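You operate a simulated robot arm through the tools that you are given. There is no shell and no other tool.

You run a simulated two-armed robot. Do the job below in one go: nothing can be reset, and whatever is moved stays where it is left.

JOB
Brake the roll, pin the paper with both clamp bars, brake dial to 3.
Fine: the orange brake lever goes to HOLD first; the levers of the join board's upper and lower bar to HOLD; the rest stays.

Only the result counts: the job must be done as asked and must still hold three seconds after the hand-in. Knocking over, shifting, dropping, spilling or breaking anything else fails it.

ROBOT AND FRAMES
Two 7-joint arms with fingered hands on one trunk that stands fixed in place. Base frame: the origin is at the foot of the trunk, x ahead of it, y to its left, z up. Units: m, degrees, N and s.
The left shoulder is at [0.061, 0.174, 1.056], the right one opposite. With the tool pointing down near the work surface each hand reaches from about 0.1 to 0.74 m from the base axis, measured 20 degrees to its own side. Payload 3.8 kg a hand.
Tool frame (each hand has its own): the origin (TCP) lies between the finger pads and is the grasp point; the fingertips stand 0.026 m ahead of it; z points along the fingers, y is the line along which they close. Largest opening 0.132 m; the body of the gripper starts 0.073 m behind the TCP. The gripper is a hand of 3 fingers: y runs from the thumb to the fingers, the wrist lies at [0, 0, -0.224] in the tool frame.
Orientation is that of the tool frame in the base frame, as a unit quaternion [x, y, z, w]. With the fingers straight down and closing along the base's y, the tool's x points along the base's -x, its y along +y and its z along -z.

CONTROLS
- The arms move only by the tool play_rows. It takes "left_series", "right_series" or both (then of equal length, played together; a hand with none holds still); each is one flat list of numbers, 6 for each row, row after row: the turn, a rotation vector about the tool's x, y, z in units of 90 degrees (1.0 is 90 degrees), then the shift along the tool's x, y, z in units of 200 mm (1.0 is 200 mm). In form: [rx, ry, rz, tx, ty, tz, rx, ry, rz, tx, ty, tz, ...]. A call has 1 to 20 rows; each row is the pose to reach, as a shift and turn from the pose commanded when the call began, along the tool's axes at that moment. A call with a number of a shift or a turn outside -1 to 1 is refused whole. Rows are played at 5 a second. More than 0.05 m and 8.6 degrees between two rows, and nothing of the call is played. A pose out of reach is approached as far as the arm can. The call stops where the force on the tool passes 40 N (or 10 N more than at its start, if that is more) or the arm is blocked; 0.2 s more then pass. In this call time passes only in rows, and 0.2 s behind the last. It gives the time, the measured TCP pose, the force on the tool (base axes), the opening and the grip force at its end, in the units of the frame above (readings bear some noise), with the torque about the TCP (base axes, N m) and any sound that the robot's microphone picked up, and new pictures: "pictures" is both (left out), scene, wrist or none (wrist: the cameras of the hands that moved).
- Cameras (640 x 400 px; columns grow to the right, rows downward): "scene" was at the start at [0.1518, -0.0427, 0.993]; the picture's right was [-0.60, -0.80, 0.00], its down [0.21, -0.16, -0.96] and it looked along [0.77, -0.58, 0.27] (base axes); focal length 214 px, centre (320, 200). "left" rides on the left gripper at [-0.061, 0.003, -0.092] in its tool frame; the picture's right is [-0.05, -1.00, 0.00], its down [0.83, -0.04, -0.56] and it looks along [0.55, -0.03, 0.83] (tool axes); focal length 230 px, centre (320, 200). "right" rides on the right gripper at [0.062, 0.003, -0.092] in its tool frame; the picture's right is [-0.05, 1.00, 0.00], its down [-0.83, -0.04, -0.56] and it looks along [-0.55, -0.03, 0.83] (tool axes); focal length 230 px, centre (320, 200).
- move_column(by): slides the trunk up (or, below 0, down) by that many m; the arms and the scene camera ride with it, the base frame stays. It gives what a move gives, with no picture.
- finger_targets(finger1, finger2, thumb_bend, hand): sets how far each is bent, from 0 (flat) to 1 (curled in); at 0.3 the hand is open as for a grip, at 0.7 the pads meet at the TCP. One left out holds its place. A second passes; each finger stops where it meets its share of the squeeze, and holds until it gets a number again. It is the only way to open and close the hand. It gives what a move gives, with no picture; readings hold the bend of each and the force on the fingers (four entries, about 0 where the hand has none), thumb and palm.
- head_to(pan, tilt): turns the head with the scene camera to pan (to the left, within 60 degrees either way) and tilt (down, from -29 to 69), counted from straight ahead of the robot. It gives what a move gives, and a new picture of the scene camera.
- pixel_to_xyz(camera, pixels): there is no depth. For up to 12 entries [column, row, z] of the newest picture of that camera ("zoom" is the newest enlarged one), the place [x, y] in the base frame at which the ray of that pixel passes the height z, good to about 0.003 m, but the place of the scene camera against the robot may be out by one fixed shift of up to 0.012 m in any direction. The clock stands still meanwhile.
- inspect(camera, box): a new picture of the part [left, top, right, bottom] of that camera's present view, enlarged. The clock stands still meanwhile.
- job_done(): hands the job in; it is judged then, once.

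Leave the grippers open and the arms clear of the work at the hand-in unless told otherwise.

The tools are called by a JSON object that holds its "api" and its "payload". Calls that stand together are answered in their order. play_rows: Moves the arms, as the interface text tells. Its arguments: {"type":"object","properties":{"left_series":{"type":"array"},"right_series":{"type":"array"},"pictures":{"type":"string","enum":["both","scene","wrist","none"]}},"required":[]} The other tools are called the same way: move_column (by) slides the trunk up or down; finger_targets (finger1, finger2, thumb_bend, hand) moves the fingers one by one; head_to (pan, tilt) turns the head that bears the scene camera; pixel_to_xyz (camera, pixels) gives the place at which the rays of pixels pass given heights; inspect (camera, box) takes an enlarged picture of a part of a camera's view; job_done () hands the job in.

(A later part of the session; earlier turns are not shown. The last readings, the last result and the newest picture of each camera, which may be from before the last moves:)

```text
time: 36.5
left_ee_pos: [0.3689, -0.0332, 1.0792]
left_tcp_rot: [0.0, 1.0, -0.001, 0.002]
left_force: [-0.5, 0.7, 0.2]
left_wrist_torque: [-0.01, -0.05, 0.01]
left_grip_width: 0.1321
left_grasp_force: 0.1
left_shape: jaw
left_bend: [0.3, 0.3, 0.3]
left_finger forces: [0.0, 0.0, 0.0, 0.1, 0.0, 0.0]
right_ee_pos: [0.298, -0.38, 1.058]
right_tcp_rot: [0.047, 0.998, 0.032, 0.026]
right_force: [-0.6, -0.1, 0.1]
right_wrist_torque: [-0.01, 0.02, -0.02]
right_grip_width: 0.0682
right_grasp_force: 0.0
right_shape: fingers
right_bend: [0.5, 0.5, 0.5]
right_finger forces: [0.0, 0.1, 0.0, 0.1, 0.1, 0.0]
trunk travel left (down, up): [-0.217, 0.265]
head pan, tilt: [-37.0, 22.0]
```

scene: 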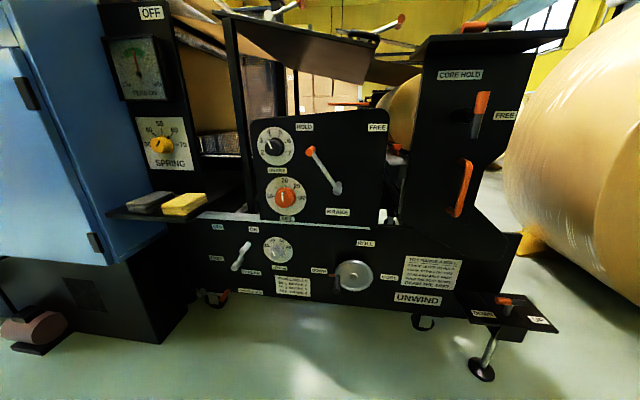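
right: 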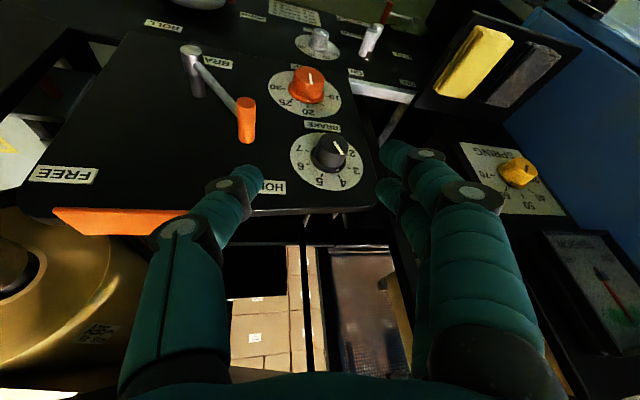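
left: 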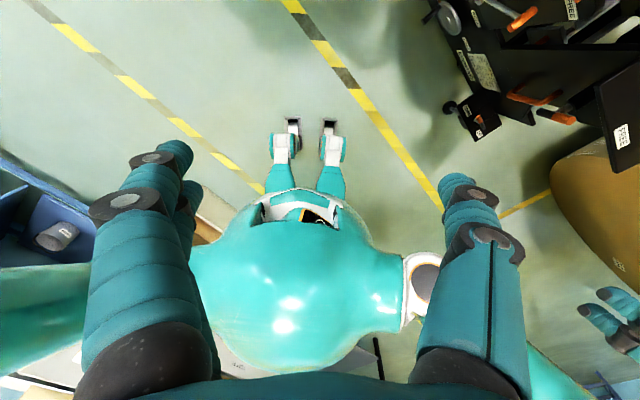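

The panel view is clear: brake lever at HOLD, dial at 4. Now the left hand: I narrow its fingers, bring it down in front of the panel and yaw it 45° to face the panel.

{"api": "finger_targets", "payload": {"hand": "left", "finger1": 0.45, "finger2": 0.45, "thumb_bend": 0.45}}

{"api": "play_rows", "payload": {"left_series": [0, 0, 0.083, -0.067, -0.055, 0.148, 0, 0, 0.167, -0.133, -0.11, 0.297, 0, 0, 0.25, -0.2, -0.165, 0.445, 0, 0, 0.333, -0.267, -0.22, 0.593, 0, 0, 0.417, -0.333, -0.275, 0.742, 0, 0, 0.5, -0.4, -0.33, 0.89], "pictures": "both"}}

```text
time: 37.5
left_ee_pos: [0.3696, -0.0343, 1.0782]
left_tcp_rot: [0.0, 1.0, 0.001, 0.001]
left_force: [-0.8, 0.1, 0.2]
left_wrist_torque: [0.02, 0.03, 0.0]
left_grip_width: 0.0855
left_grasp_force: 0.0
left_shape: fingers
left_bend: [0.45, 0.45, 0.45]
left_finger forces: [0.1, 0.1, 0.0, 0.0, 0.0, 0.0]
right_ee_pos: [0.3008, -0.3787, 1.0578]
right_tcp_rot: [0.049, 0.998, 0.033, 0.025]
right_force: [0.4, 0.7, 0.5]
right_wrist_torque: [0.02, -0.01, -0.04]
right_grip_width: 0.0681
right_grasp_force: 0.1
right_shape: fingers
right_bend: [0.5, 0.5, 0.5]
right_finger forces: [0.0, 0.0, 0.0, 0.1, 0.0, 0.0]
trunk travel left (down, up): [-0.217, 0.265]
head pan, tilt: [-37.0, 22.0]
```

```text
time: 39.0
left_ee_pos: [0.4491, -0.0989, 0.9]
left_tcp_rot: [0.383, 0.924, 0.001, 0.001]
left_force: [-0.3, -0.2, 0.2]
left_wrist_torque: [-0.02, -0.04, 0.0]
left_grip_width: 0.0853
left_grasp_force: 0.1
left_shape: fingers
left_bend: [0.45, 0.45, 0.45]
left_finger forces: [0.0, 0.0, 0.0, 0.0, 0.0, 0.0]
right_ee_pos: [0.3004, -0.3799, 1.0589]
right_tcp_rot: [0.048, 0.998, 0.033, 0.026]
right_force: [-0.1, 0.2, -0.1]
right_wrist_torque: [-0.02, 0.03, -0.01]
right_grip_width: 0.068
right_grasp_force: 0.0
right_shape: fingers
right_bend: [0.5, 0.5, 0.5]
right_finger forces: [0.0, 0.0, 0.1, 0.1, 0.0, 0.0]
trunk travel left (down, up): [-0.217, 0.265]
head pan, tilt: [-37.0, 22.0]
```

scene: 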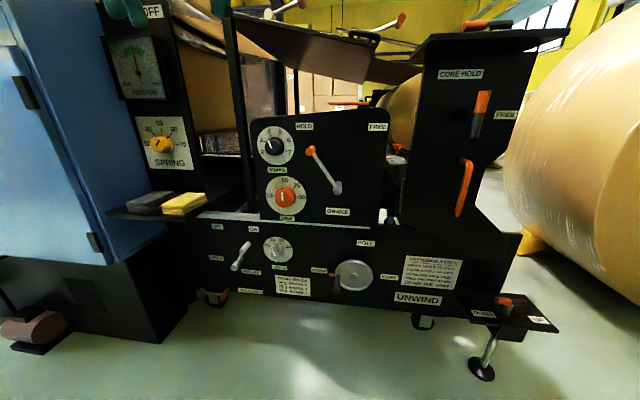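
left: 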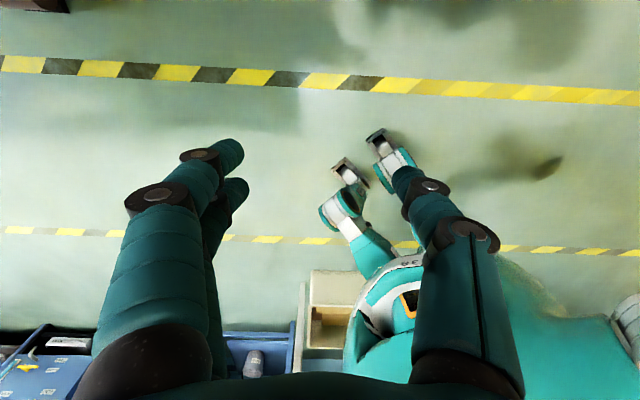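

The left hand reached this pose without trouble. I lower the trunk 0.2 m so that the dial is at shoulder height for the left arm.

{"api": "move_column", "payload": {"by": -0.2}}

{"api": "play_rows", "payload": {"left_series": [0, -0.083, 0, -0.088, 0.01, 0, 0, -0.167, 0, -0.177, 0.02, 0, 0, -0.25, 0, -0.265, 0.03, 0, 0, -0.333, 0, -0.354, 0.04, 0], "pictures": "both"}}

```text
time: 41.1
left_ee_pos: [0.4507, -0.0994, 0.6999]
left_tcp_rot: [0.383, 0.924, 0.0, 0.0]
left_force: [-0.7, 0.5, -0.2]
left_wrist_torque: [0.01, 0.01, 0.01]
left_grip_width: 0.0855
left_grasp_force: 0.1
left_shape: fingers
left_bend: [0.45, 0.45, 0.45]
left_finger forces: [0.0, 0.0, 0.0, 0.0, 0.0, 0.0]
right_ee_pos: [0.353, -0.3791, 0.8356]
right_tcp_rot: [0.049, 0.998, 0.03, -0.028]
right_force: [-0.3, 0.2, 0.2]
right_wrist_torque: [-0.01, 0.0, 0.02]
right_grip_width: 0.068
right_grasp_force: 0.2
right_shape: fingers
right_bend: [0.5, 0.5, 0.5]
right_finger forces: [0.1, 0.1, 0.0, 0.0, 0.0, 0.0]
trunk travel left (down, up): [-0.017, 0.465]
head pan, tilt: [-37.0, 22.0]
```

```text
time: 42.1
left_ee_pos: [0.5079, -0.1441, 0.7001]
left_tcp_rot: [0.369, 0.892, -0.099, 0.242]
left_force: [0.1, 0.4, 0.0]
left_wrist_torque: [0.05, 0.03, 0.03]
left_grip_width: 0.0855
left_grasp_force: 0.1
left_shape: fingers
left_bend: [0.45, 0.45, 0.45]
left_finger forces: [0.0, 0.0, 0.1, 0.0, 0.1, 0.0]
right_ee_pos: [0.3527, -0.3796, 0.8357]
right_tcp_rot: [0.049, 0.998, 0.03, -0.029]
right_force: [-0.1, -1.0, 0.0]
right_wrist_torque: [0.02, -0.02, -0.01]
right_grip_width: 0.0679
right_grasp_force: 0.0
right_shape: fingers
right_bend: [0.5, 0.5, 0.5]
right_finger forces: [0.0, 0.0, 0.0, 0.1, 0.0, 0.0]
trunk travel left (down, up): [-0.017, 0.465]
head pan, tilt: [-37.0, 22.0]
```

scene: 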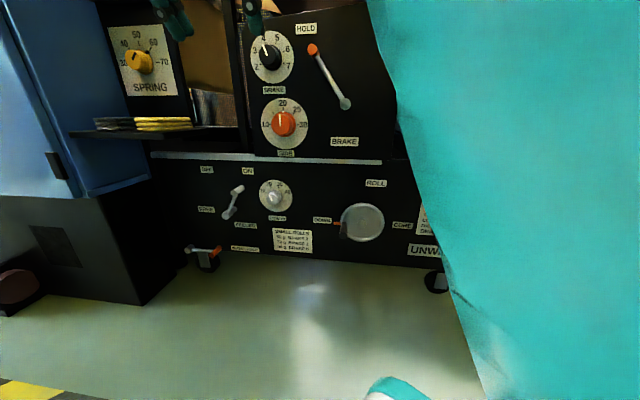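
left: 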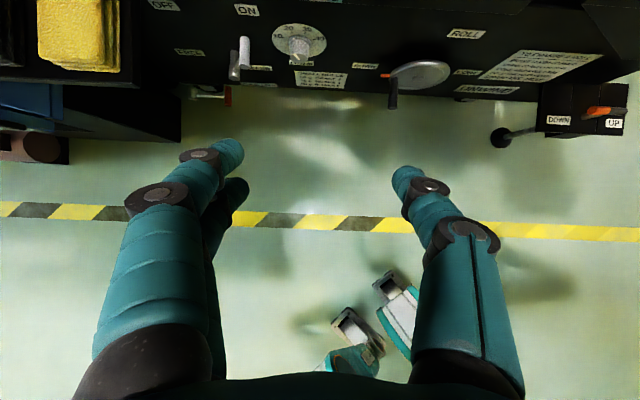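

The left hand pitches fine. But the right hand shifted about 5 cm during the trunk descent, so something may be pressing on the right arm. I look to the right to find out.

{"api": "head_to", "payload": {"pan": -60, "tilt": 45}}

```text
time: 43.0
left_ee_pos: [0.5086, -0.1438, 0.6999]
left_tcp_rot: [0.37, 0.892, -0.099, 0.239]
left_force: [0.3, 0.1, 0.3]
left_wrist_torque: [0.01, 0.0, -0.02]
left_grip_width: 0.085
left_grasp_force: 0.1
left_shape: fingers
left_bend: [0.45, 0.45, 0.45]
left_finger forces: [0.0, 0.1, 0.0, 0.1, 0.1, 0.0]
right_ee_pos: [0.3529, -0.3794, 0.8359]
right_tcp_rot: [0.049, 0.998, 0.03, -0.028]
right_force: [0.3, -0.8, -0.3]
right_wrist_torque: [0.0, 0.02, -0.01]
right_grip_width: 0.0681
right_grasp_force: 0.1
right_shape: fingers
right_bend: [0.5, 0.5, 0.5]
right_finger forces: [0.1, 0.0, 0.1, 0.1, 0.0, 0.0]
trunk travel left (down, up): [-0.017, 0.465]
head pan, tilt: [-60.0, 45.0]
```

scene: 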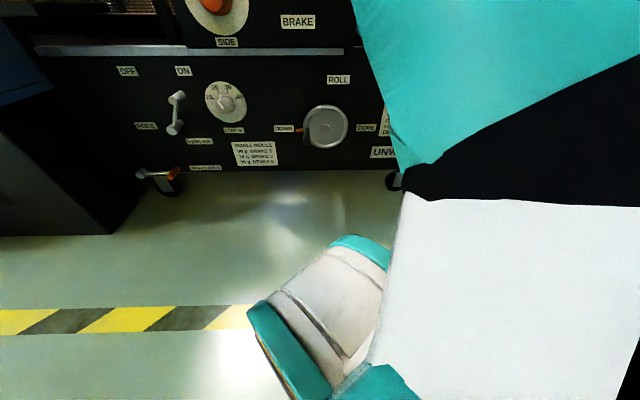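

The right elbow seems to rest against the robot's own body at this trunk height. I raise the trunk 0.08 m to relieve it; the dial stays within the left arm's height range.

{"api": "move_column", "payload": {"by": 0.08}}

{"api": "head_to", "payload": {"pan": -40, "tilt": 15}}

```text
time: 44.2
left_ee_pos: [0.5075, -0.1452, 0.7798]
left_tcp_rot: [0.37, 0.892, -0.1, 0.239]
left_force: [-0.2, 0.8, 0.2]
left_wrist_torque: [0.0, -0.03, 0.01]
left_grip_width: 0.0852
left_grasp_force: 0.1
left_shape: fingers
left_bend: [0.45, 0.45, 0.45]
left_finger forces: [0.0, 0.0, 0.0, 0.0, 0.0, 0.0]
right_ee_pos: [0.3529, -0.3791, 0.9151]
right_tcp_rot: [0.05, 0.998, 0.03, -0.028]
right_force: [-0.2, 0.6, -1.2]
right_wrist_torque: [-0.02, -0.01, 0.02]
right_grip_width: 0.0681
right_grasp_force: 0.0
right_shape: fingers
right_bend: [0.5, 0.5, 0.5]
right_finger forces: [0.1, 0.1, 0.0, 0.0, 0.0, 0.0]
trunk travel left (down, up): [-0.097, 0.385]
head pan, tilt: [-60.0, 45.0]
```

```text
time: 45.1
left_ee_pos: [0.5062, -0.1439, 0.7813]
left_tcp_rot: [0.369, 0.892, -0.098, 0.241]
left_force: [-0.1, -0.5, -0.3]
left_wrist_torque: [0.01, 0.01, 0.01]
left_grip_width: 0.085
left_grasp_force: 0.0
left_shape: fingers
left_bend: [0.45, 0.45, 0.45]
left_finger forces: [0.0, 0.1, 0.0, 0.1, 0.0, 0.0]
right_ee_pos: [0.3527, -0.3801, 0.9155]
right_tcp_rot: [0.05, 0.998, 0.03, -0.028]
right_force: [-0.5, 0.1, -0.1]
right_wrist_torque: [-0.04, -0.03, -0.01]
right_grip_width: 0.068
right_grasp_force: 0.0
right_shape: fingers
right_bend: [0.5, 0.5, 0.5]
right_finger forces: [0.0, 0.1, 0.0, 0.1, 0.0, 0.0]
trunk travel left (down, up): [-0.097, 0.385]
head pan, tilt: [-40.0, 15.0]
```

scene: 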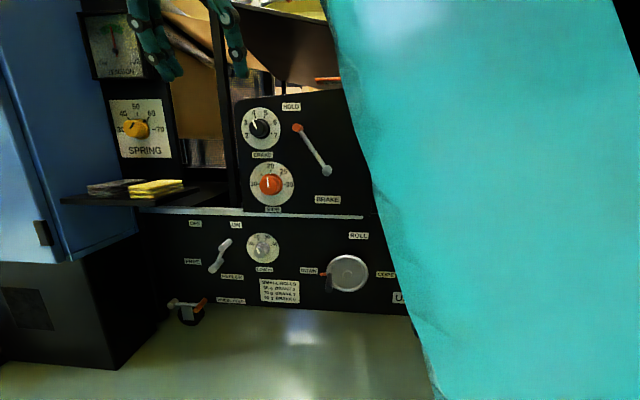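

The right arm is free (no forces) and the dial is visible at (258,128). I go on pitching the left hand up while moving it in front of the dial, in two stages.

{"api": "play_rows", "payload": {"left_series": [0, -0.083, 0, -0.051, 0.01, 0.085, 0, -0.167, 0, -0.102, 0.02, 0.17, 0, -0.25, 0, -0.153, 0.03, 0.255, 0, -0.333, 0, -0.204, 0.04, 0.34], "pictures": "both"}}

```text
time: 46.1
left_ee_pos: [0.5606, -0.1882, 0.7434]
left_tcp_rot: [0.331, 0.8, -0.191, 0.463]
left_force: [0.3, 0.0, -0.8]
left_wrist_torque: [0.0, 0.0, 0.0]
left_grip_width: 0.0855
left_grasp_force: 0.0
left_shape: fingers
left_bend: [0.45, 0.45, 0.45]
left_finger forces: [0.0, 0.0, 0.0, 0.0, 0.0, 0.0]
right_ee_pos: [0.3529, -0.3798, 0.9155]
right_tcp_rot: [0.05, 0.998, 0.03, -0.029]
right_force: [0.3, -0.2, 1.0]
right_wrist_torque: [0.0, -0.01, 0.02]
right_grip_width: 0.0682
right_grasp_force: 0.0
right_shape: fingers
right_bend: [0.5, 0.5, 0.5]
right_finger forces: [0.0, 0.1, 0.1, 0.0, 0.0, 0.0]
trunk travel left (down, up): [-0.097, 0.385]
head pan, tilt: [-40.0, 15.0]
```

scene: 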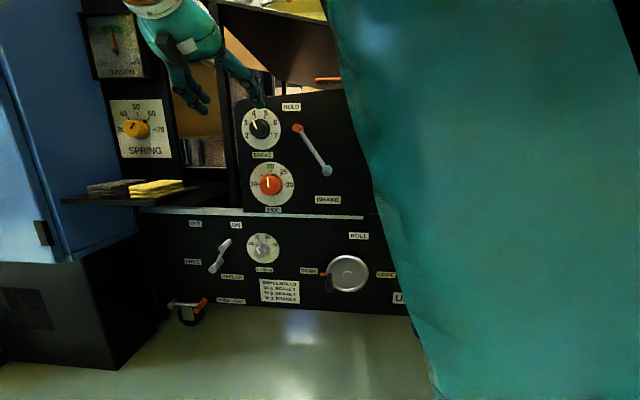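
left: 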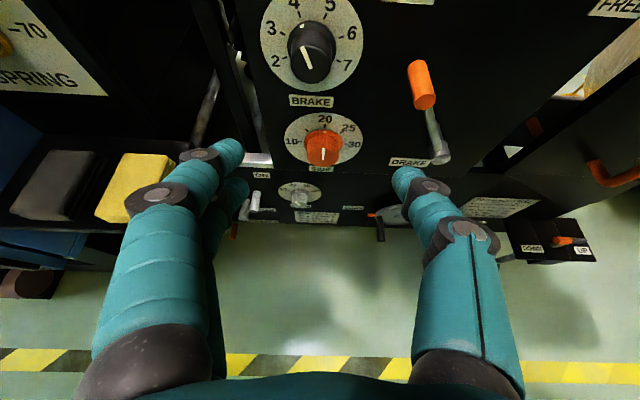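

Excellent: the left camera looks squarely at the dial (pointer at 4, at (312,50)). I finish the pitch to horizontal, moving to 10 cm in front of the dial.

{"api": "play_rows", "payload": {"left_series": [0, -0.083, 0, 0, 0.011, 0.1, 0, -0.167, 0, 0, 0.022, 0.2, 0, -0.25, 0, 0, 0.034, 0.3, 0, -0.333, 0, 0, 0.045, 0.405], "pictures": "both"}}

```text
time: 47.1
left_ee_pos: [0.6043, -0.1925, 0.7324]
left_tcp_rot: [0.311, 0.72, -0.246, 0.569]
left_force: [-0.9, 0.7, 0.0]
left_wrist_torque: [0.02, 0.04, 0.01]
left_grip_width: 0.085
left_grasp_force: 0.0
left_shape: fingers
left_bend: [0.45, 0.45, 0.45]
left_finger forces: [0.0, 0.1, 0.0, 0.0, 0.1, 0.1]
left hand out of reach, approached as far as the arm can: row 2, 3, 4
right_ee_pos: [0.3533, -0.3805, 0.9158]
right_tcp_rot: [0.05, 0.998, 0.031, -0.028]
right_force: [0.3, -0.2, -0.4]
right_wrist_torque: [0.0, -0.01, 0.0]
right_grip_width: 0.0677
right_grasp_force: 0.0
right_shape: fingers
right_bend: [0.5, 0.5, 0.5]
right_finger forces: [0.1, 0.0, 0.0, 0.0, 0.0, 0.1]
trunk travel left (down, up): [-0.097, 0.385]
head pan, tilt: [-40.0, 15.0]
```

scene: 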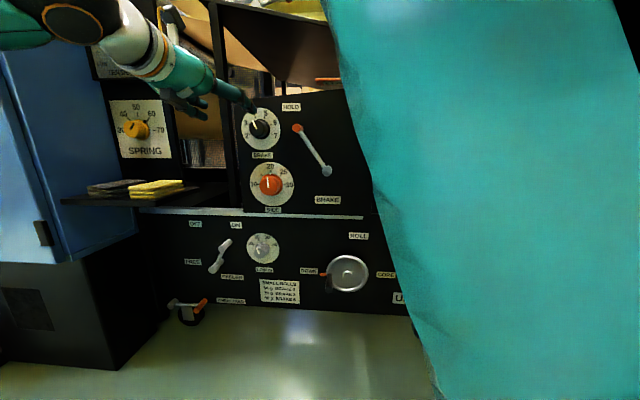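
left: 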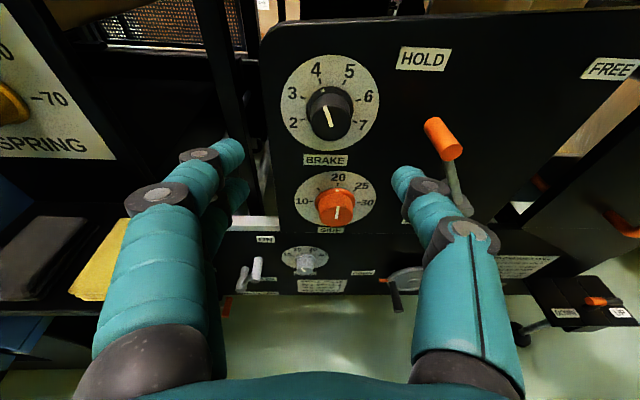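

The last rows were slightly out of reach: the wrist wants to be at shoulder height. I lower the trunk again by 0.08 m; the left hand stays in free space in front of the panel.

{"api": "move_column", "payload": {"by": -0.08}}

```text
time: 48.3
left_ee_pos: [0.6145, -0.1937, 0.6484]
left_tcp_rot: [0.309, 0.726, -0.25, 0.561]
left_force: [-1.0, -0.8, 0.5]
left_wrist_torque: [0.0, 0.01, 0.01]
left_grip_width: 0.0853
left_grasp_force: 0.1
left_shape: fingers
left_bend: [0.45, 0.45, 0.45]
left_finger forces: [0.0, 0.1, 0.0, 0.0, 0.0, 0.0]
right_ee_pos: [0.3536, -0.3792, 0.8347]
right_tcp_rot: [0.049, 0.998, 0.03, -0.027]
right_force: [0.3, 0.0, 0.6]
right_wrist_torque: [0.03, -0.01, 0.0]
right_grip_width: 0.0679
right_grasp_force: 0.1
right_shape: fingers
right_bend: [0.5, 0.5, 0.5]
right_finger forces: [0.0, 0.1, 0.1, 0.0, 0.0, 0.1]
trunk travel left (down, up): [-0.017, 0.465]
head pan, tilt: [-40.0, 15.0]
```

Small settling only. I raise the left hand to the dial's height, still about 7 cm in front of it.

{"api": "play_rows", "payload": {"left_series": [-0.008, 0, 0, -0.135, -0.041, 0.05, -0.016, 0, 0, -0.27, -0.082, 0.1, -0.023, 0, 0, -0.405, -0.123, 0.151], "pictures": "both"}}

{"api": "inspect", "payload": {"camera": "left", "box": [200, 80, 460, 240]}}

```text
time: 49.1
left_ee_pos: [0.6307, -0.244, 0.7187]
left_tcp_rot: [0.298, 0.731, -0.236, 0.566]
left_force: [0.1, 0.7, 0.0]
left_wrist_torque: [0.01, 0.0, 0.04]
left_grip_width: 0.0851
left_grasp_force: 0.0
left_shape: fingers
left_bend: [0.45, 0.45, 0.45]
left_finger forces: [0.0, 0.0, 0.1, 0.0, 0.0, 0.0]
right_ee_pos: [0.3523, -0.3799, 0.8361]
right_tcp_rot: [0.049, 0.998, 0.03, -0.028]
right_force: [0.4, -1.0, -0.1]
right_wrist_torque: [0.0, 0.01, 0.03]
right_grip_width: 0.068
right_grasp_force: 0.1
right_shape: fingers
right_bend: [0.5, 0.5, 0.5]
right_finger forces: [0.0, 0.0, 0.1, 0.0, 0.0, 0.0]
trunk travel left (down, up): [-0.017, 0.465]
head pan, tilt: [-40.0, 15.0]
```

scene: 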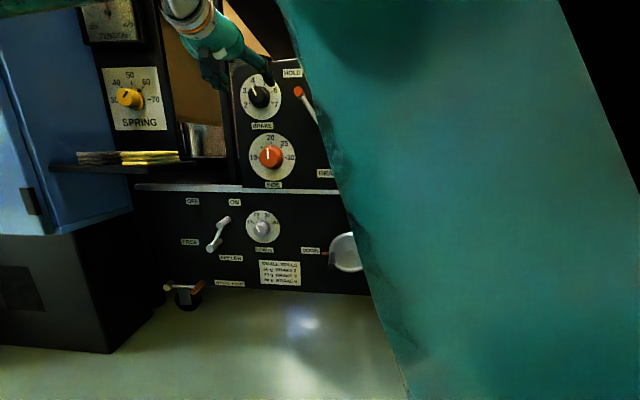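
left: 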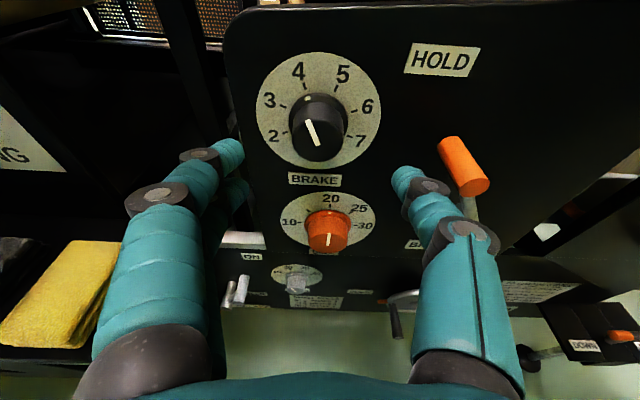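

```text
2.46 times, centred on (330, 160) of left
```

zoom: 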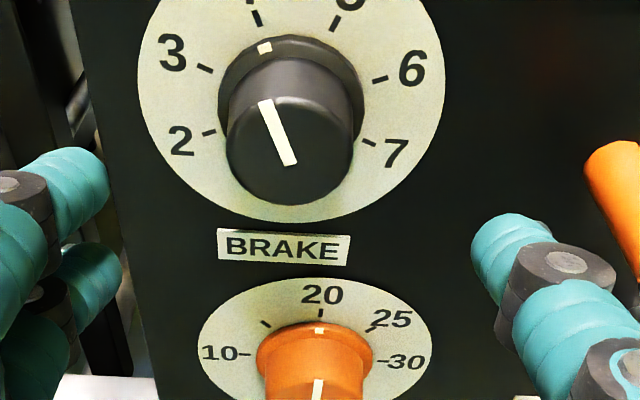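

{"api": "pixel_to_xyz", "payload": {"camera": "left", "pixels": [[317.8, 139.7, 0.68], [317.8, 139.7, 0.7], [317.8, 139.7, 0.72], [321, 114, 0.7], [321, 114, 0.72], [321, 114, 0.74]]}}

```text
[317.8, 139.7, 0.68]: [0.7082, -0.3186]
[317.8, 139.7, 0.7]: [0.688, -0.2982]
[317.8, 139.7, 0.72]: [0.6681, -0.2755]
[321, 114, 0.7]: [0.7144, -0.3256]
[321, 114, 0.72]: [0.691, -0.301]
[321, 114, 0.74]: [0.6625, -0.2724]
```

The dial axis is at s≈-0.274, z≈0.704 and the hand is lined up. I first roll the hand 25° clockwise about the dial axis, so that the 45° counter-clockwise turn afterwards stays in the arm's range.

{"api": "play_rows", "payload": {"left_series": [-0.017, 0, 0.067, 0, 0, 0, -0.034, 0, 0.135, 0, 0, 0, -0.051, 0, 0.202, 0, 0, 0, -0.068, 0, 0.269, 0, 0, 0], "pictures": "both"}}

```text
time: 50.1
left_ee_pos: [0.6314, -0.2444, 0.7196]
left_tcp_rot: [0.415, 0.663, -0.074, 0.618]
left_force: [0.1, -0.7, -0.4]
left_wrist_torque: [-0.01, -0.03, -0.03]
left_grip_width: 0.0853
left_grasp_force: 0.1
left_shape: fingers
left_bend: [0.45, 0.45, 0.45]
left_finger forces: [0.0, 0.1, 0.0, 0.0, 0.0, 0.0]
right_ee_pos: [0.3527, -0.3791, 0.8359]
right_tcp_rot: [0.049, 0.998, 0.031, -0.028]
right_force: [0.3, 0.8, -0.6]
right_wrist_torque: [-0.01, -0.02, 0.03]
right_grip_width: 0.068
right_grasp_force: 0.0
right_shape: fingers
right_bend: [0.5, 0.5, 0.5]
right_finger forces: [0.0, 0.1, 0.0, 0.1, 0.1, 0.0]
trunk travel left (down, up): [-0.017, 0.465]
head pan, tilt: [-40.0, 15.0]
```

scene: 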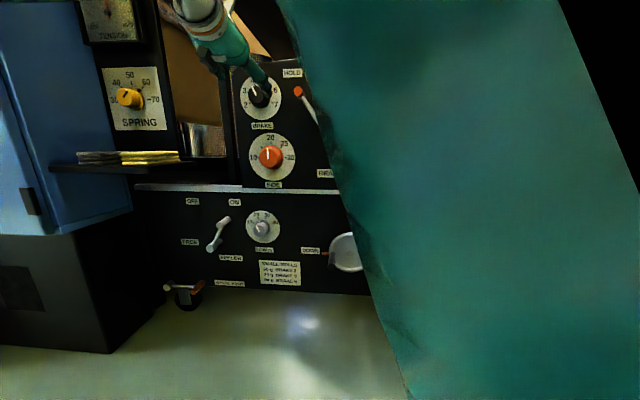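
left: 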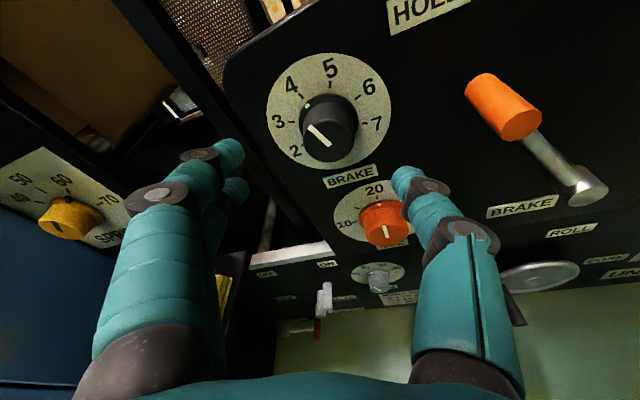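

Rolled and on target. I now move the left hand 6 cm straight in so that the fingertips surround the dial knob.

{"api": "play_rows", "payload": {"left_series": [0, 0, 0, -0.007, -0.008, 0.077, 0, 0, 0, -0.015, -0.016, 0.153, 0, 0, 0, -0.022, -0.023, 0.23, 0, 0, 0, -0.029, -0.031, 0.306], "pictures": "both"}}

{"api": "inspect", "payload": {"camera": "left", "box": [200, 60, 460, 220]}}

{"api": "inspect", "payload": {"camera": "scene", "box": [200, 40, 300, 140]}}

```text
time: 51.1
left_ee_pos: [0.6723, -0.2881, 0.7081]
left_tcp_rot: [0.415, 0.664, -0.074, 0.618]
left_force: [-0.3, 0.1, 0.5]
left_wrist_torque: [-0.04, -0.01, 0.01]
left_grip_width: 0.0849
left_grasp_force: 0.0
left_shape: fingers
left_bend: [0.45, 0.45, 0.45]
left_finger forces: [0.1, 0.0, 0.1, 0.0, 0.0, 0.0]
right_ee_pos: [0.3525, -0.379, 0.8347]
right_tcp_rot: [0.049, 0.998, 0.03, -0.029]
right_force: [-0.6, -0.4, 0.1]
right_wrist_torque: [0.04, -0.03, -0.02]
right_grip_width: 0.0682
right_grasp_force: 0.1
right_shape: fingers
right_bend: [0.5, 0.5, 0.5]
right_finger forces: [0.0, 0.0, 0.0, 0.0, 0.0, 0.0]
trunk travel left (down, up): [-0.017, 0.465]
head pan, tilt: [-40.0, 15.0]
```

scene: 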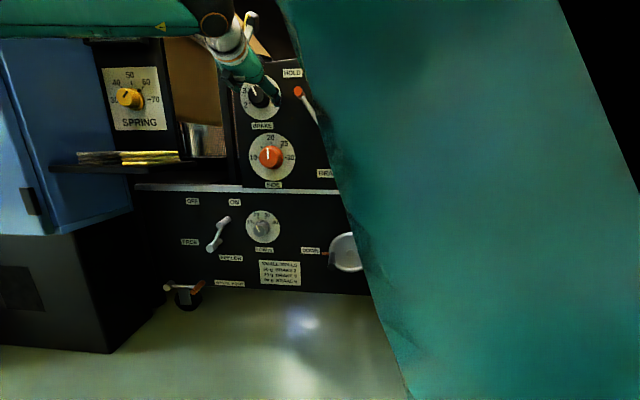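
left: 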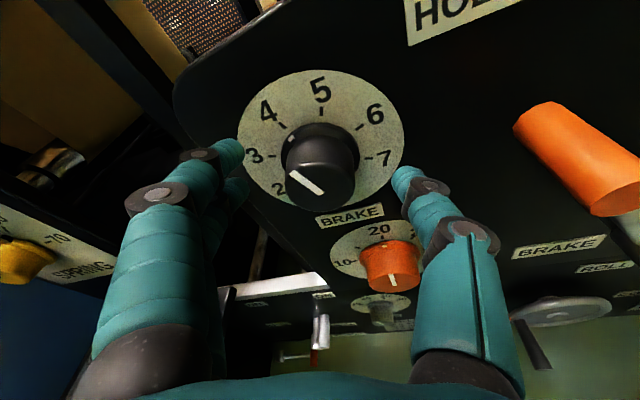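

```text
2.46 times, centred on (330, 140) of left
```

zoom: 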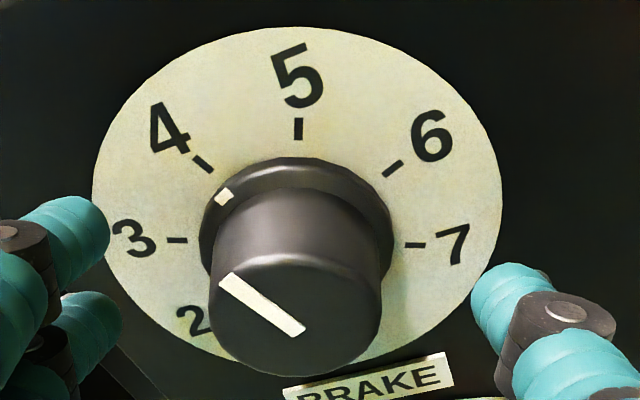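

```text
4.00 times, centred on (250, 90) of scene
```

zoom: 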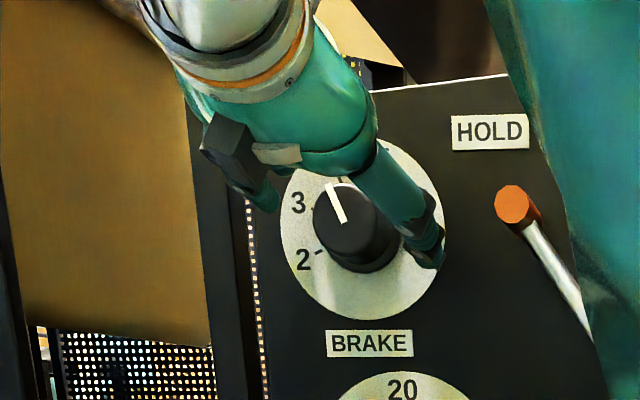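

The knob (zoom centre (295,305)) is centred between the fingers and thumb. I close the left hand on it.

{"api": "finger_targets", "payload": {"hand": "left", "finger1": 0.62, "finger2": 0.62, "thumb_bend": 0.62}}

{"api": "inspect", "payload": {"camera": "left", "box": [200, 60, 460, 220]}}

```text
time: 52.1
left_ee_pos: [0.6712, -0.2893, 0.709]
left_tcp_rot: [0.415, 0.664, -0.075, 0.618]
left_force: [-0.8, -1.5, -1.0]
left_wrist_torque: [0.0, 0.02, -0.05]
left_grip_width: 0.0352
left_grasp_force: 2.9
left_shape: fingers
left_bend: [0.61, 0.59, 0.6]
left_finger forces: [0.7, 1.8, 0.1, 0.0, 3.4, 0.0]
right_ee_pos: [0.3533, -0.3794, 0.8354]
right_tcp_rot: [0.049, 0.998, 0.031, -0.028]
right_force: [0.9, 0.6, -0.5]
right_wrist_torque: [0.01, 0.03, 0.0]
right_grip_width: 0.0679
right_grasp_force: 0.1
right_shape: fingers
right_bend: [0.5, 0.5, 0.5]
right_finger forces: [0.1, 0.0, 0.1, 0.0, 0.0, 0.1]
trunk travel left (down, up): [-0.017, 0.465]
head pan, tilt: [-40.0, 15.0]
```

```text
2.46 times, centred on (330, 140) of left
```

zoom: 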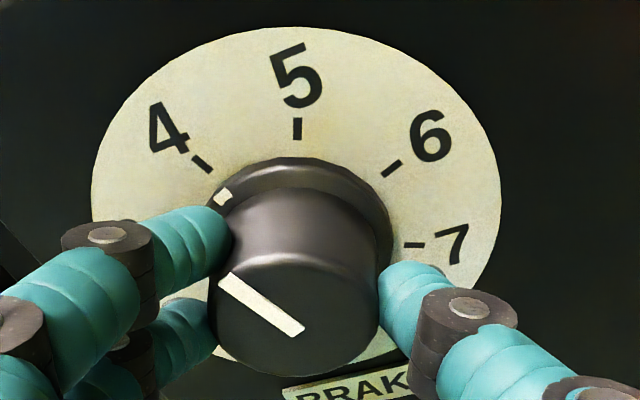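

Light contact on all three (0.7, 1.8, 3.4 N). I squeeze a bit firmer for the turn.

{"api": "finger_targets", "payload": {"hand": "left", "finger1": 0.68, "finger2": 0.68, "thumb_bend": 0.66}}

```text
time: 53.1
left_ee_pos: [0.6731, -0.2879, 0.7081]
left_tcp_rot: [0.414, 0.664, -0.073, 0.618]
left_force: [1.5, -0.4, 1.0]
left_wrist_torque: [-0.01, -0.04, 0.01]
left_grip_width: 0.0328
left_grasp_force: 9.4
left_shape: fingers
left_bend: [0.62, 0.6, 0.62]
left_finger forces: [3.9, 5.5, 0.0, 0.0, 8.5, 0.0]
right_ee_pos: [0.3526, -0.3788, 0.8348]
right_tcp_rot: [0.05, 0.998, 0.03, -0.028]
right_force: [-0.5, -0.1, -0.6]
right_wrist_torque: [-0.01, -0.01, 0.02]
right_grip_width: 0.0683
right_grasp_force: 0.2
right_shape: fingers
right_bend: [0.5, 0.5, 0.5]
right_finger forces: [0.1, 0.1, 0.0, 0.0, 0.1, 0.0]
trunk travel left (down, up): [-0.017, 0.465]
head pan, tilt: [-40.0, 15.0]
```

Grip is 9.4 N. I turn the first half (22.5° counter-clockwise about the dial axis) and check that the dial follows.

{"api": "play_rows", "payload": {"left_series": [0.0154, 0, -0.0605, 0, 0.002, 0, 0.0308, 0, -0.121, 0.0004, 0.0043, 0, 0.0462, 0, -0.1815, 0.001, 0.0064, 0, 0.0616, 0, -0.242, 0.0016, 0.0084, 0], "pictures": "both"}}

{"api": "inspect", "payload": {"camera": "left", "box": [200, 60, 460, 220]}}

{"api": "inspect", "payload": {"camera": "scene", "box": [200, 40, 300, 140]}}

```text
time: 54.1
left_ee_pos: [0.6746, -0.2866, 0.7097]
left_tcp_rot: [0.31, 0.727, -0.221, 0.572]
left_force: [2.2, 4.9, 2.4]
left_wrist_torque: [0.01, -0.09, 0.08]
left_grip_width: 0.033
left_grasp_force: 10.3
left_shape: fingers
left_bend: [0.62, 0.6, 0.63]
left_finger forces: [6.0, 7.2, 0.0, 0.0, 7.5, 0.1]
right_ee_pos: [0.353, -0.3797, 0.8363]
right_tcp_rot: [0.05, 0.998, 0.031, -0.028]
right_force: [0.3, -0.2, 0.0]
right_wrist_torque: [0.02, 0.01, 0.01]
right_grip_width: 0.0681
right_grasp_force: 0.1
right_shape: fingers
right_bend: [0.5, 0.5, 0.5]
right_finger forces: [0.0, 0.1, 0.0, 0.0, 0.0, 0.0]
trunk travel left (down, up): [-0.017, 0.465]
head pan, tilt: [-40.0, 15.0]
```

scene: 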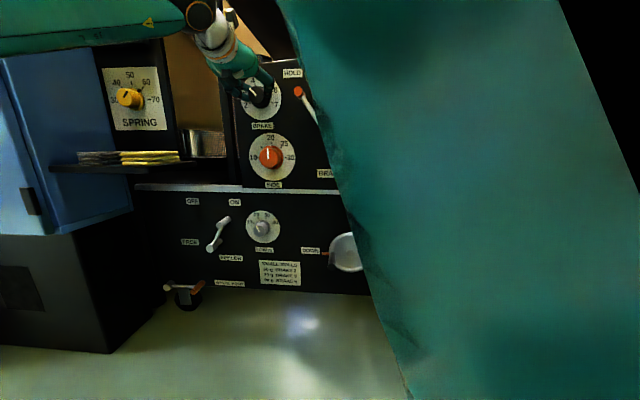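
left: 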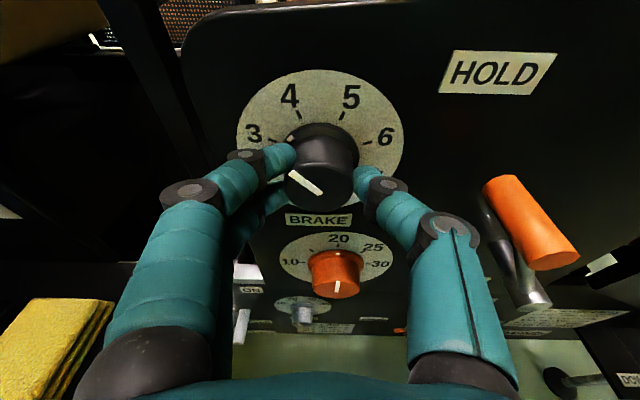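

```text
2.46 times, centred on (330, 140) of left
```

zoom: 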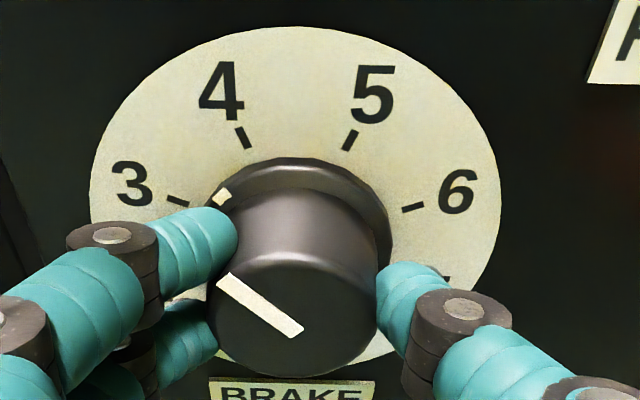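

```text
4.00 times, centred on (250, 90) of scene
```

zoom: 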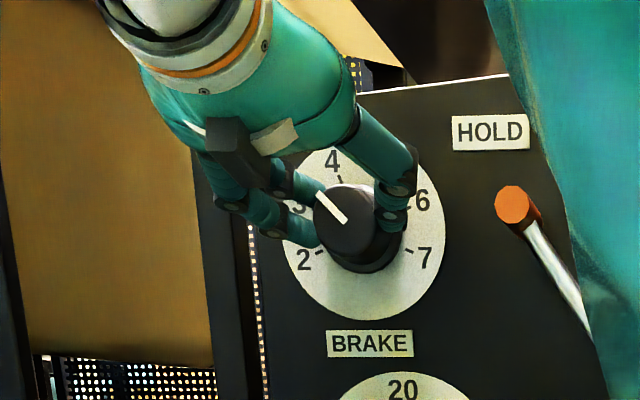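

The dial follows the hand: the mark is now halfway between 4 and 3. I turn the second half (another 22.5°).

{"api": "play_rows", "payload": {"left_series": [0.0154, 0, -0.0605, 0, 0.002, 0, 0.0308, 0, -0.121, 0.0004, 0.0043, 0, 0.0462, 0, -0.1815, 0.001, 0.0064, 0, 0.0616, 0, -0.242, 0.0016, 0.0084, 0], "pictures": "both"}}

{"api": "inspect", "payload": {"camera": "left", "box": [200, 60, 460, 220]}}

{"api": "inspect", "payload": {"camera": "scene", "box": [200, 40, 300, 140]}}

```text
time: 55.1
left_ee_pos: [0.6767, -0.2847, 0.7092]
left_tcp_rot: [0.194, 0.761, -0.36, 0.504]
left_force: [5.1, 7.5, 2.3]
left_wrist_torque: [0.06, -0.11, 0.23]
left_grip_width: 0.0328
left_grasp_force: 10.7
left_shape: fingers
left_bend: [0.62, 0.6, 0.63]
left_finger forces: [7.6, 7.8, 0.1, 0.1, 6.2, 0.0]
right_ee_pos: [0.3534, -0.3782, 0.8355]
right_tcp_rot: [0.049, 0.998, 0.031, -0.028]
right_force: [-0.1, 0.1, 0.0]
right_wrist_torque: [-0.04, 0.01, 0.03]
right_grip_width: 0.068
right_grasp_force: 0.1
right_shape: fingers
right_bend: [0.5, 0.5, 0.5]
right_finger forces: [0.1, 0.1, 0.0, 0.0, 0.1, 0.1]
trunk travel left (down, up): [-0.017, 0.465]
head pan, tilt: [-40.0, 15.0]
```

scene: 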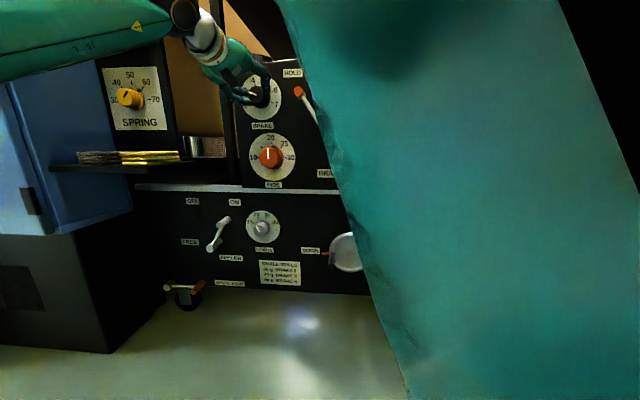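
left: 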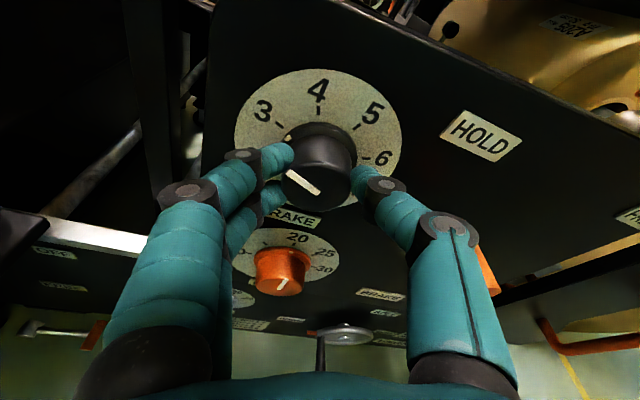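

```text
2.46 times, centred on (330, 140) of left
```

zoom: 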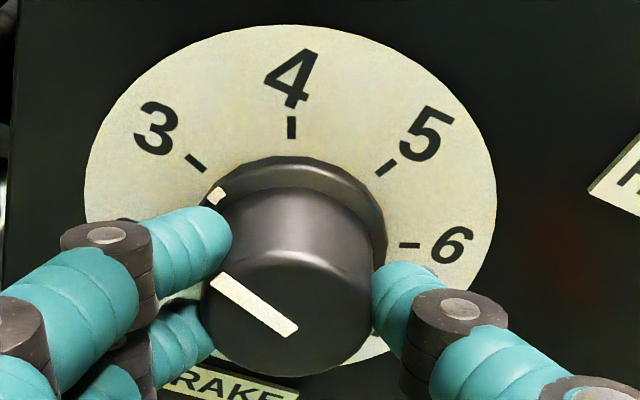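

```text
4.00 times, centred on (250, 90) of scene
```

zoom: 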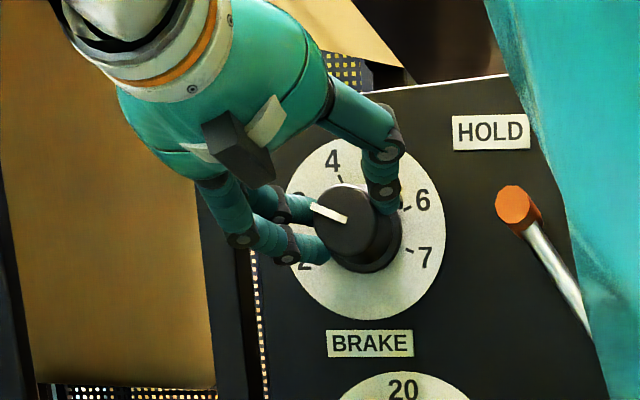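

The mark now lines up with 3 just as it lined up with 4 before. I open the left hand.

{"api": "finger_targets", "payload": {"hand": "left", "finger1": 0.43, "finger2": 0.43, "thumb_bend": 0.43}}

{"api": "inspect", "payload": {"camera": "left", "box": [200, 60, 460, 220]}}

```text
time: 56.1
left_ee_pos: [0.6758, -0.2871, 0.7092]
left_tcp_rot: [0.196, 0.76, -0.36, 0.504]
left_force: [0.5, 0.0, -0.5]
left_wrist_torque: [-0.01, -0.02, 0.0]
left_grip_width: 0.0908
left_grasp_force: 0.1
left_shape: fingers
left_bend: [0.43, 0.43, 0.43]
left_finger forces: [0.1, 0.1, 0.0, 0.1, 0.0, 0.0]
right_ee_pos: [0.3525, -0.3787, 0.8351]
right_tcp_rot: [0.049, 0.998, 0.031, -0.029]
right_force: [0.2, 0.6, 0.5]
right_wrist_torque: [-0.01, 0.0, 0.02]
right_grip_width: 0.0682
right_grasp_force: 0.0
right_shape: fingers
right_bend: [0.5, 0.5, 0.5]
right_finger forces: [0.0, 0.1, 0.0, 0.0, 0.0, 0.0]
trunk travel left (down, up): [-0.017, 0.465]
head pan, tilt: [-40.0, 15.0]
```

```text
2.46 times, centred on (330, 140) of left
```

zoom: 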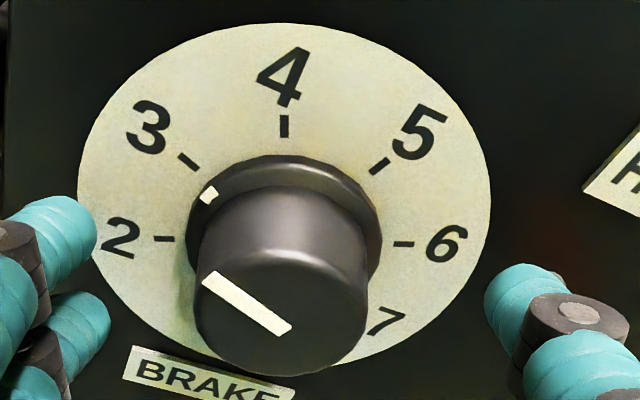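

The dial stays on 3. I retract the left hand straight back from the dial.

{"api": "play_rows", "payload": {"left_series": [0, 0, 0, 0.031, 0, -0.121, 0, 0, 0, 0.062, 0, -0.242, 0, 0, 0, 0.093, 0, -0.363, 0, 0, 0, 0.1235, 0, -0.484], "pictures": "both"}}

{"api": "inspect", "payload": {"camera": "scene", "box": [230, 70, 300, 125]}}

```text
time: 57.1
left_ee_pos: [0.6049, -0.215, 0.7087]
left_tcp_rot: [0.195, 0.76, -0.36, 0.504]
left_force: [-0.6, -0.5, -0.2]
left_wrist_torque: [0.03, 0.01, 0.0]
left_grip_width: 0.0909
left_grasp_force: 0.0
left_shape: fingers
left_bend: [0.43, 0.43, 0.43]
left_finger forces: [0.1, 0.0, 0.0, 0.0, 0.0, 0.0]
right_ee_pos: [0.3543, -0.38, 0.8359]
right_tcp_rot: [0.05, 0.998, 0.03, -0.028]
right_force: [-0.8, 0.2, -0.2]
right_wrist_torque: [0.01, 0.0, 0.01]
right_grip_width: 0.0683
right_grasp_force: 0.1
right_shape: fingers
right_bend: [0.5, 0.5, 0.5]
right_finger forces: [0.0, 0.0, 0.0, 0.0, 0.0, 0.0]
trunk travel left (down, up): [-0.017, 0.465]
head pan, tilt: [-40.0, 15.0]
```

scene: 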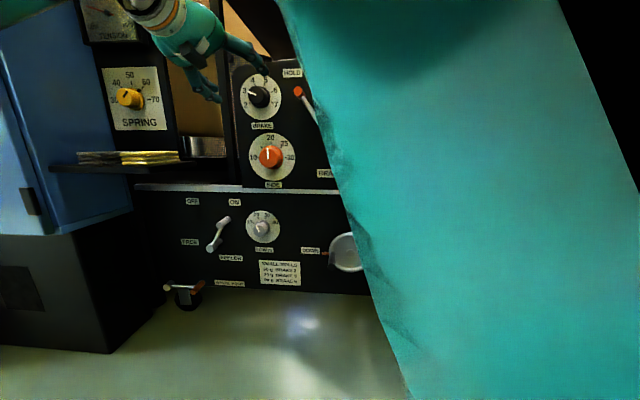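
left: 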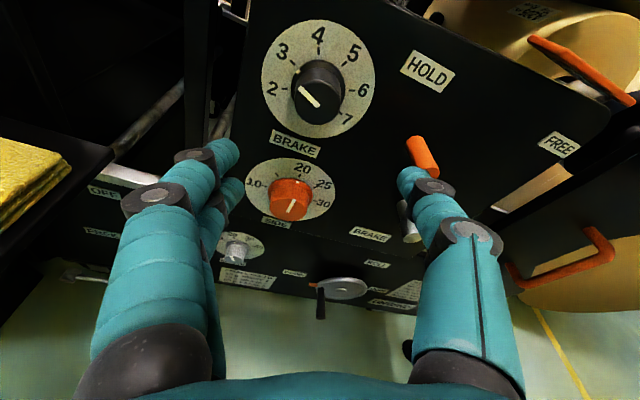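

```text
7.27 times, centred on (265, 98) of scene
```

zoom: 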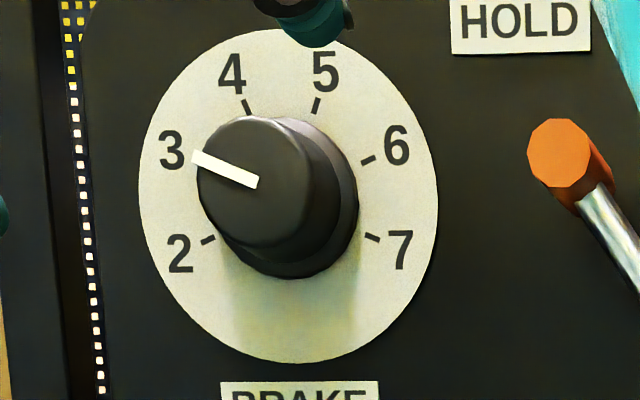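

{"api": "inspect", "payload": {"camera": "left", "box": [255, 10, 385, 145]}}

```text
2.96 times, centred on (320, 78) of left
```

zoom: 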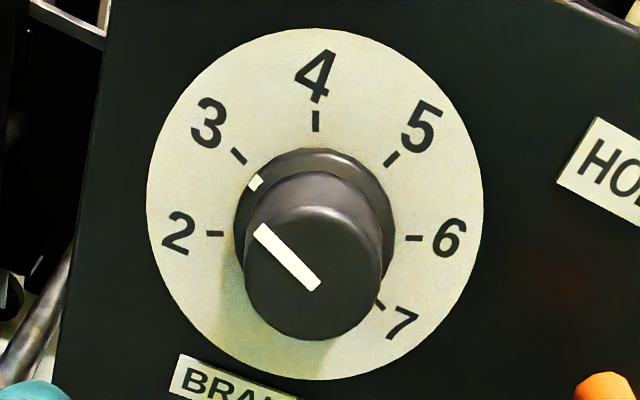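

The dial reads 3.0 (pointer about 67° left of up, where 3 is at 67.5°). Now I take the left hand out: roll it back and retreat.

{"api": "play_rows", "payload": {"left_series": [-0.018, 0, 0.072, 0.016, 0, -0.063, -0.037, 0, 0.144, 0.032, 0, -0.126, -0.055, 0, 0.215, 0.048, 0, -0.19], "pictures": "none"}}

```text
time: 57.9
left_ee_pos: [0.5767, -0.1879, 0.7079]
left_tcp_rot: [0.298, 0.731, -0.236, 0.566]
left_force: [0.0, 0.0, -0.7]
left_wrist_torque: [0.0, 0.01, -0.01]
left_grip_width: 0.0908
left_grasp_force: 0.0
left_shape: fingers
left_bend: [0.43, 0.43, 0.43]
left_finger forces: [0.1, 0.0, 0.0, 0.0, 0.0, 0.0]
right_ee_pos: [0.354, -0.3799, 0.8349]
right_tcp_rot: [0.05, 0.998, 0.031, -0.029]
right_force: [-1.3, -1.0, 0.6]
right_wrist_torque: [0.03, -0.01, -0.02]
right_grip_width: 0.0683
right_grasp_force: 0.1
right_shape: fingers
right_bend: [0.5, 0.5, 0.5]
right_finger forces: [0.0, 0.1, 0.0, 0.0, 0.0, 0.0]
trunk travel left (down, up): [-0.017, 0.465]
head pan, tilt: [-40.0, 15.0]
```

{"api": "play_rows", "payload": {"left_series": [0, 0.083, 0, -0.006, -0.008, -0.108, 0, 0.167, 0, -0.012, -0.016, -0.217, 0, 0.25, 0, -0.017, -0.024, -0.325, 0, 0.333, 0, -0.023, -0.033, -0.434, 0, 0.417, 0, -0.029, -0.041, -0.542, 0, 0.5, 0, -0.035, -0.049, -0.651, 0, 0.583, 0, -0.04, -0.057, -0.76, 0, 0.667, 0, -0.046, -0.065, -0.868], "pictures": "scene"}}

```text
time: 59.7
left_ee_pos: [0.4484, -0.0825, 0.7611]
left_tcp_rot: [0.377, 0.917, -0.056, 0.123]
left_force: [0.5, 0.1, 0.1]
left_wrist_torque: [0.0, -0.01, 0.0]
left_grip_width: 0.0909
left_grasp_force: 0.1
left_shape: fingers
left_bend: [0.43, 0.43, 0.43]
left_finger forces: [0.0, 0.0, 0.0, 0.1, 0.1, 0.0]
right_ee_pos: [0.355, -0.3806, 0.8355]
right_tcp_rot: [0.049, 0.998, 0.03, -0.028]
right_force: [-0.3, -0.5, -1.1]
right_wrist_torque: [0.01, 0.0, -0.02]
right_grip_width: 0.068
right_grasp_force: 0.1
right_shape: fingers
right_bend: [0.5, 0.5, 0.5]
right_finger forces: [0.1, 0.1, 0.0, 0.1, 0.0, 0.1]
trunk travel left (down, up): [-0.017, 0.465]
head pan, tilt: [-40.0, 15.0]
```

scene: 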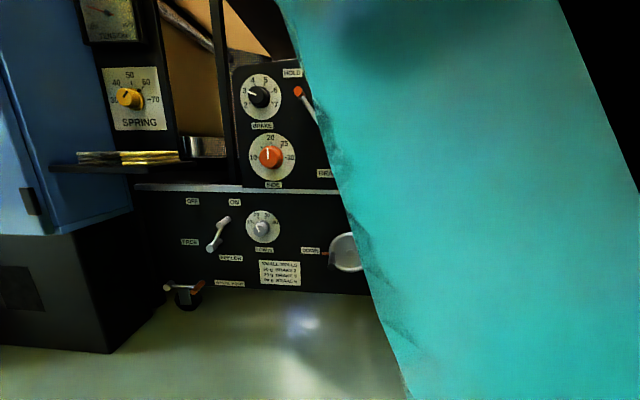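

Clear of the panel. I park the left hand further left and higher, then raise the trunk for the join board.

{"api": "play_rows", "payload": {"left_series": [0, 0, -0.06, 0.122, 0.036, -0.117, 0, 0, -0.12, 0.244, 0.072, -0.234, 0, 0, -0.18, 0.366, 0.108, -0.351, 0, 0, -0.24, 0.488, 0.144, -0.468, 0, 0, -0.3, 0.61, 0.18, -0.585], "pictures": "none"}}

{"api": "move_column", "payload": {"by": 0.3}}

{"api": "head_to", "payload": {"pan": -37, "tilt": 10}}

```text
time: 60.9
left_ee_pos: [0.3692, 0.0522, 0.8404]
left_tcp_rot: [0.152, 0.979, -0.083, 0.107]
left_force: [0.4, -0.6, -1.3]
left_wrist_torque: [-0.02, 0.02, 0.0]
left_grip_width: 0.0909
left_grasp_force: 0.0
left_shape: fingers
left_bend: [0.43, 0.43, 0.43]
left_finger forces: [0.1, 0.0, 0.0, 0.0, 0.0, 0.0]
right_ee_pos: [0.3532, -0.3798, 0.8361]
right_tcp_rot: [0.05, 0.998, 0.03, -0.028]
right_force: [0.4, 0.1, 0.2]
right_wrist_torque: [-0.02, 0.02, -0.02]
right_grip_width: 0.0681
right_grasp_force: 0.1
right_shape: fingers
right_bend: [0.5, 0.5, 0.5]
right_finger forces: [0.0, 0.0, 0.1, 0.1, 0.0, 0.0]
trunk travel left (down, up): [-0.017, 0.465]
head pan, tilt: [-40.0, 15.0]
```

```text
time: 63.9
left_ee_pos: [0.3704, 0.0515, 1.1414]
left_tcp_rot: [0.153, 0.979, -0.083, 0.106]
left_force: [-0.5, 0.0, 0.7]
left_wrist_torque: [0.03, 0.03, 0.0]
left_grip_width: 0.0911
left_grasp_force: 0.0
left_shape: fingers
left_bend: [0.43, 0.43, 0.43]
left_finger forces: [0.0, 0.0, 0.0, 0.0, 0.0, 0.1]
right_ee_pos: [0.3525, -0.3792, 1.136]
right_tcp_rot: [0.05, 0.998, 0.03, -0.028]
right_force: [-1.1, -0.2, 0.8]
right_wrist_torque: [-0.02, 0.02, -0.02]
right_grip_width: 0.0678
right_grasp_force: 0.1
right_shape: fingers
right_bend: [0.5, 0.5, 0.5]
right_finger forces: [0.1, 0.1, 0.0, 0.0, 0.0, 0.1]
trunk travel left (down, up): [-0.317, 0.165]
head pan, tilt: [-40.0, 15.0]
```

```text
time: 64.5
left_ee_pos: [0.3698, 0.0517, 1.1398]
left_tcp_rot: [0.153, 0.979, -0.083, 0.107]
left_force: [-0.4, 0.3, -0.8]
left_wrist_torque: [-0.01, -0.01, -0.01]
left_grip_width: 0.0907
left_grasp_force: 0.2
left_shape: fingers
left_bend: [0.43, 0.43, 0.43]
left_finger forces: [0.0, 0.1, 0.0, 0.0, 0.0, 0.0]
right_ee_pos: [0.3528, -0.3797, 1.1362]
right_tcp_rot: [0.049, 0.998, 0.03, -0.028]
right_force: [-0.6, 0.2, -0.7]
right_wrist_torque: [0.01, 0.0, -0.02]
right_grip_width: 0.0679
right_grasp_force: 0.0
right_shape: fingers
right_bend: [0.5, 0.5, 0.5]
right_finger forces: [0.0, 0.0, 0.0, 0.0, 0.0, 0.1]
trunk travel left (down, up): [-0.317, 0.165]
head pan, tilt: [-37.0, 10.0]
```

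scene: 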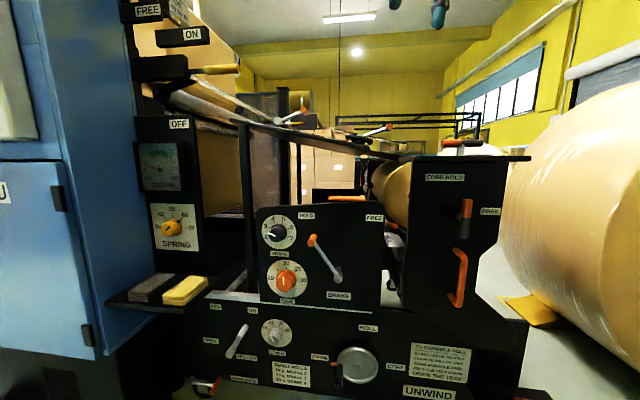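

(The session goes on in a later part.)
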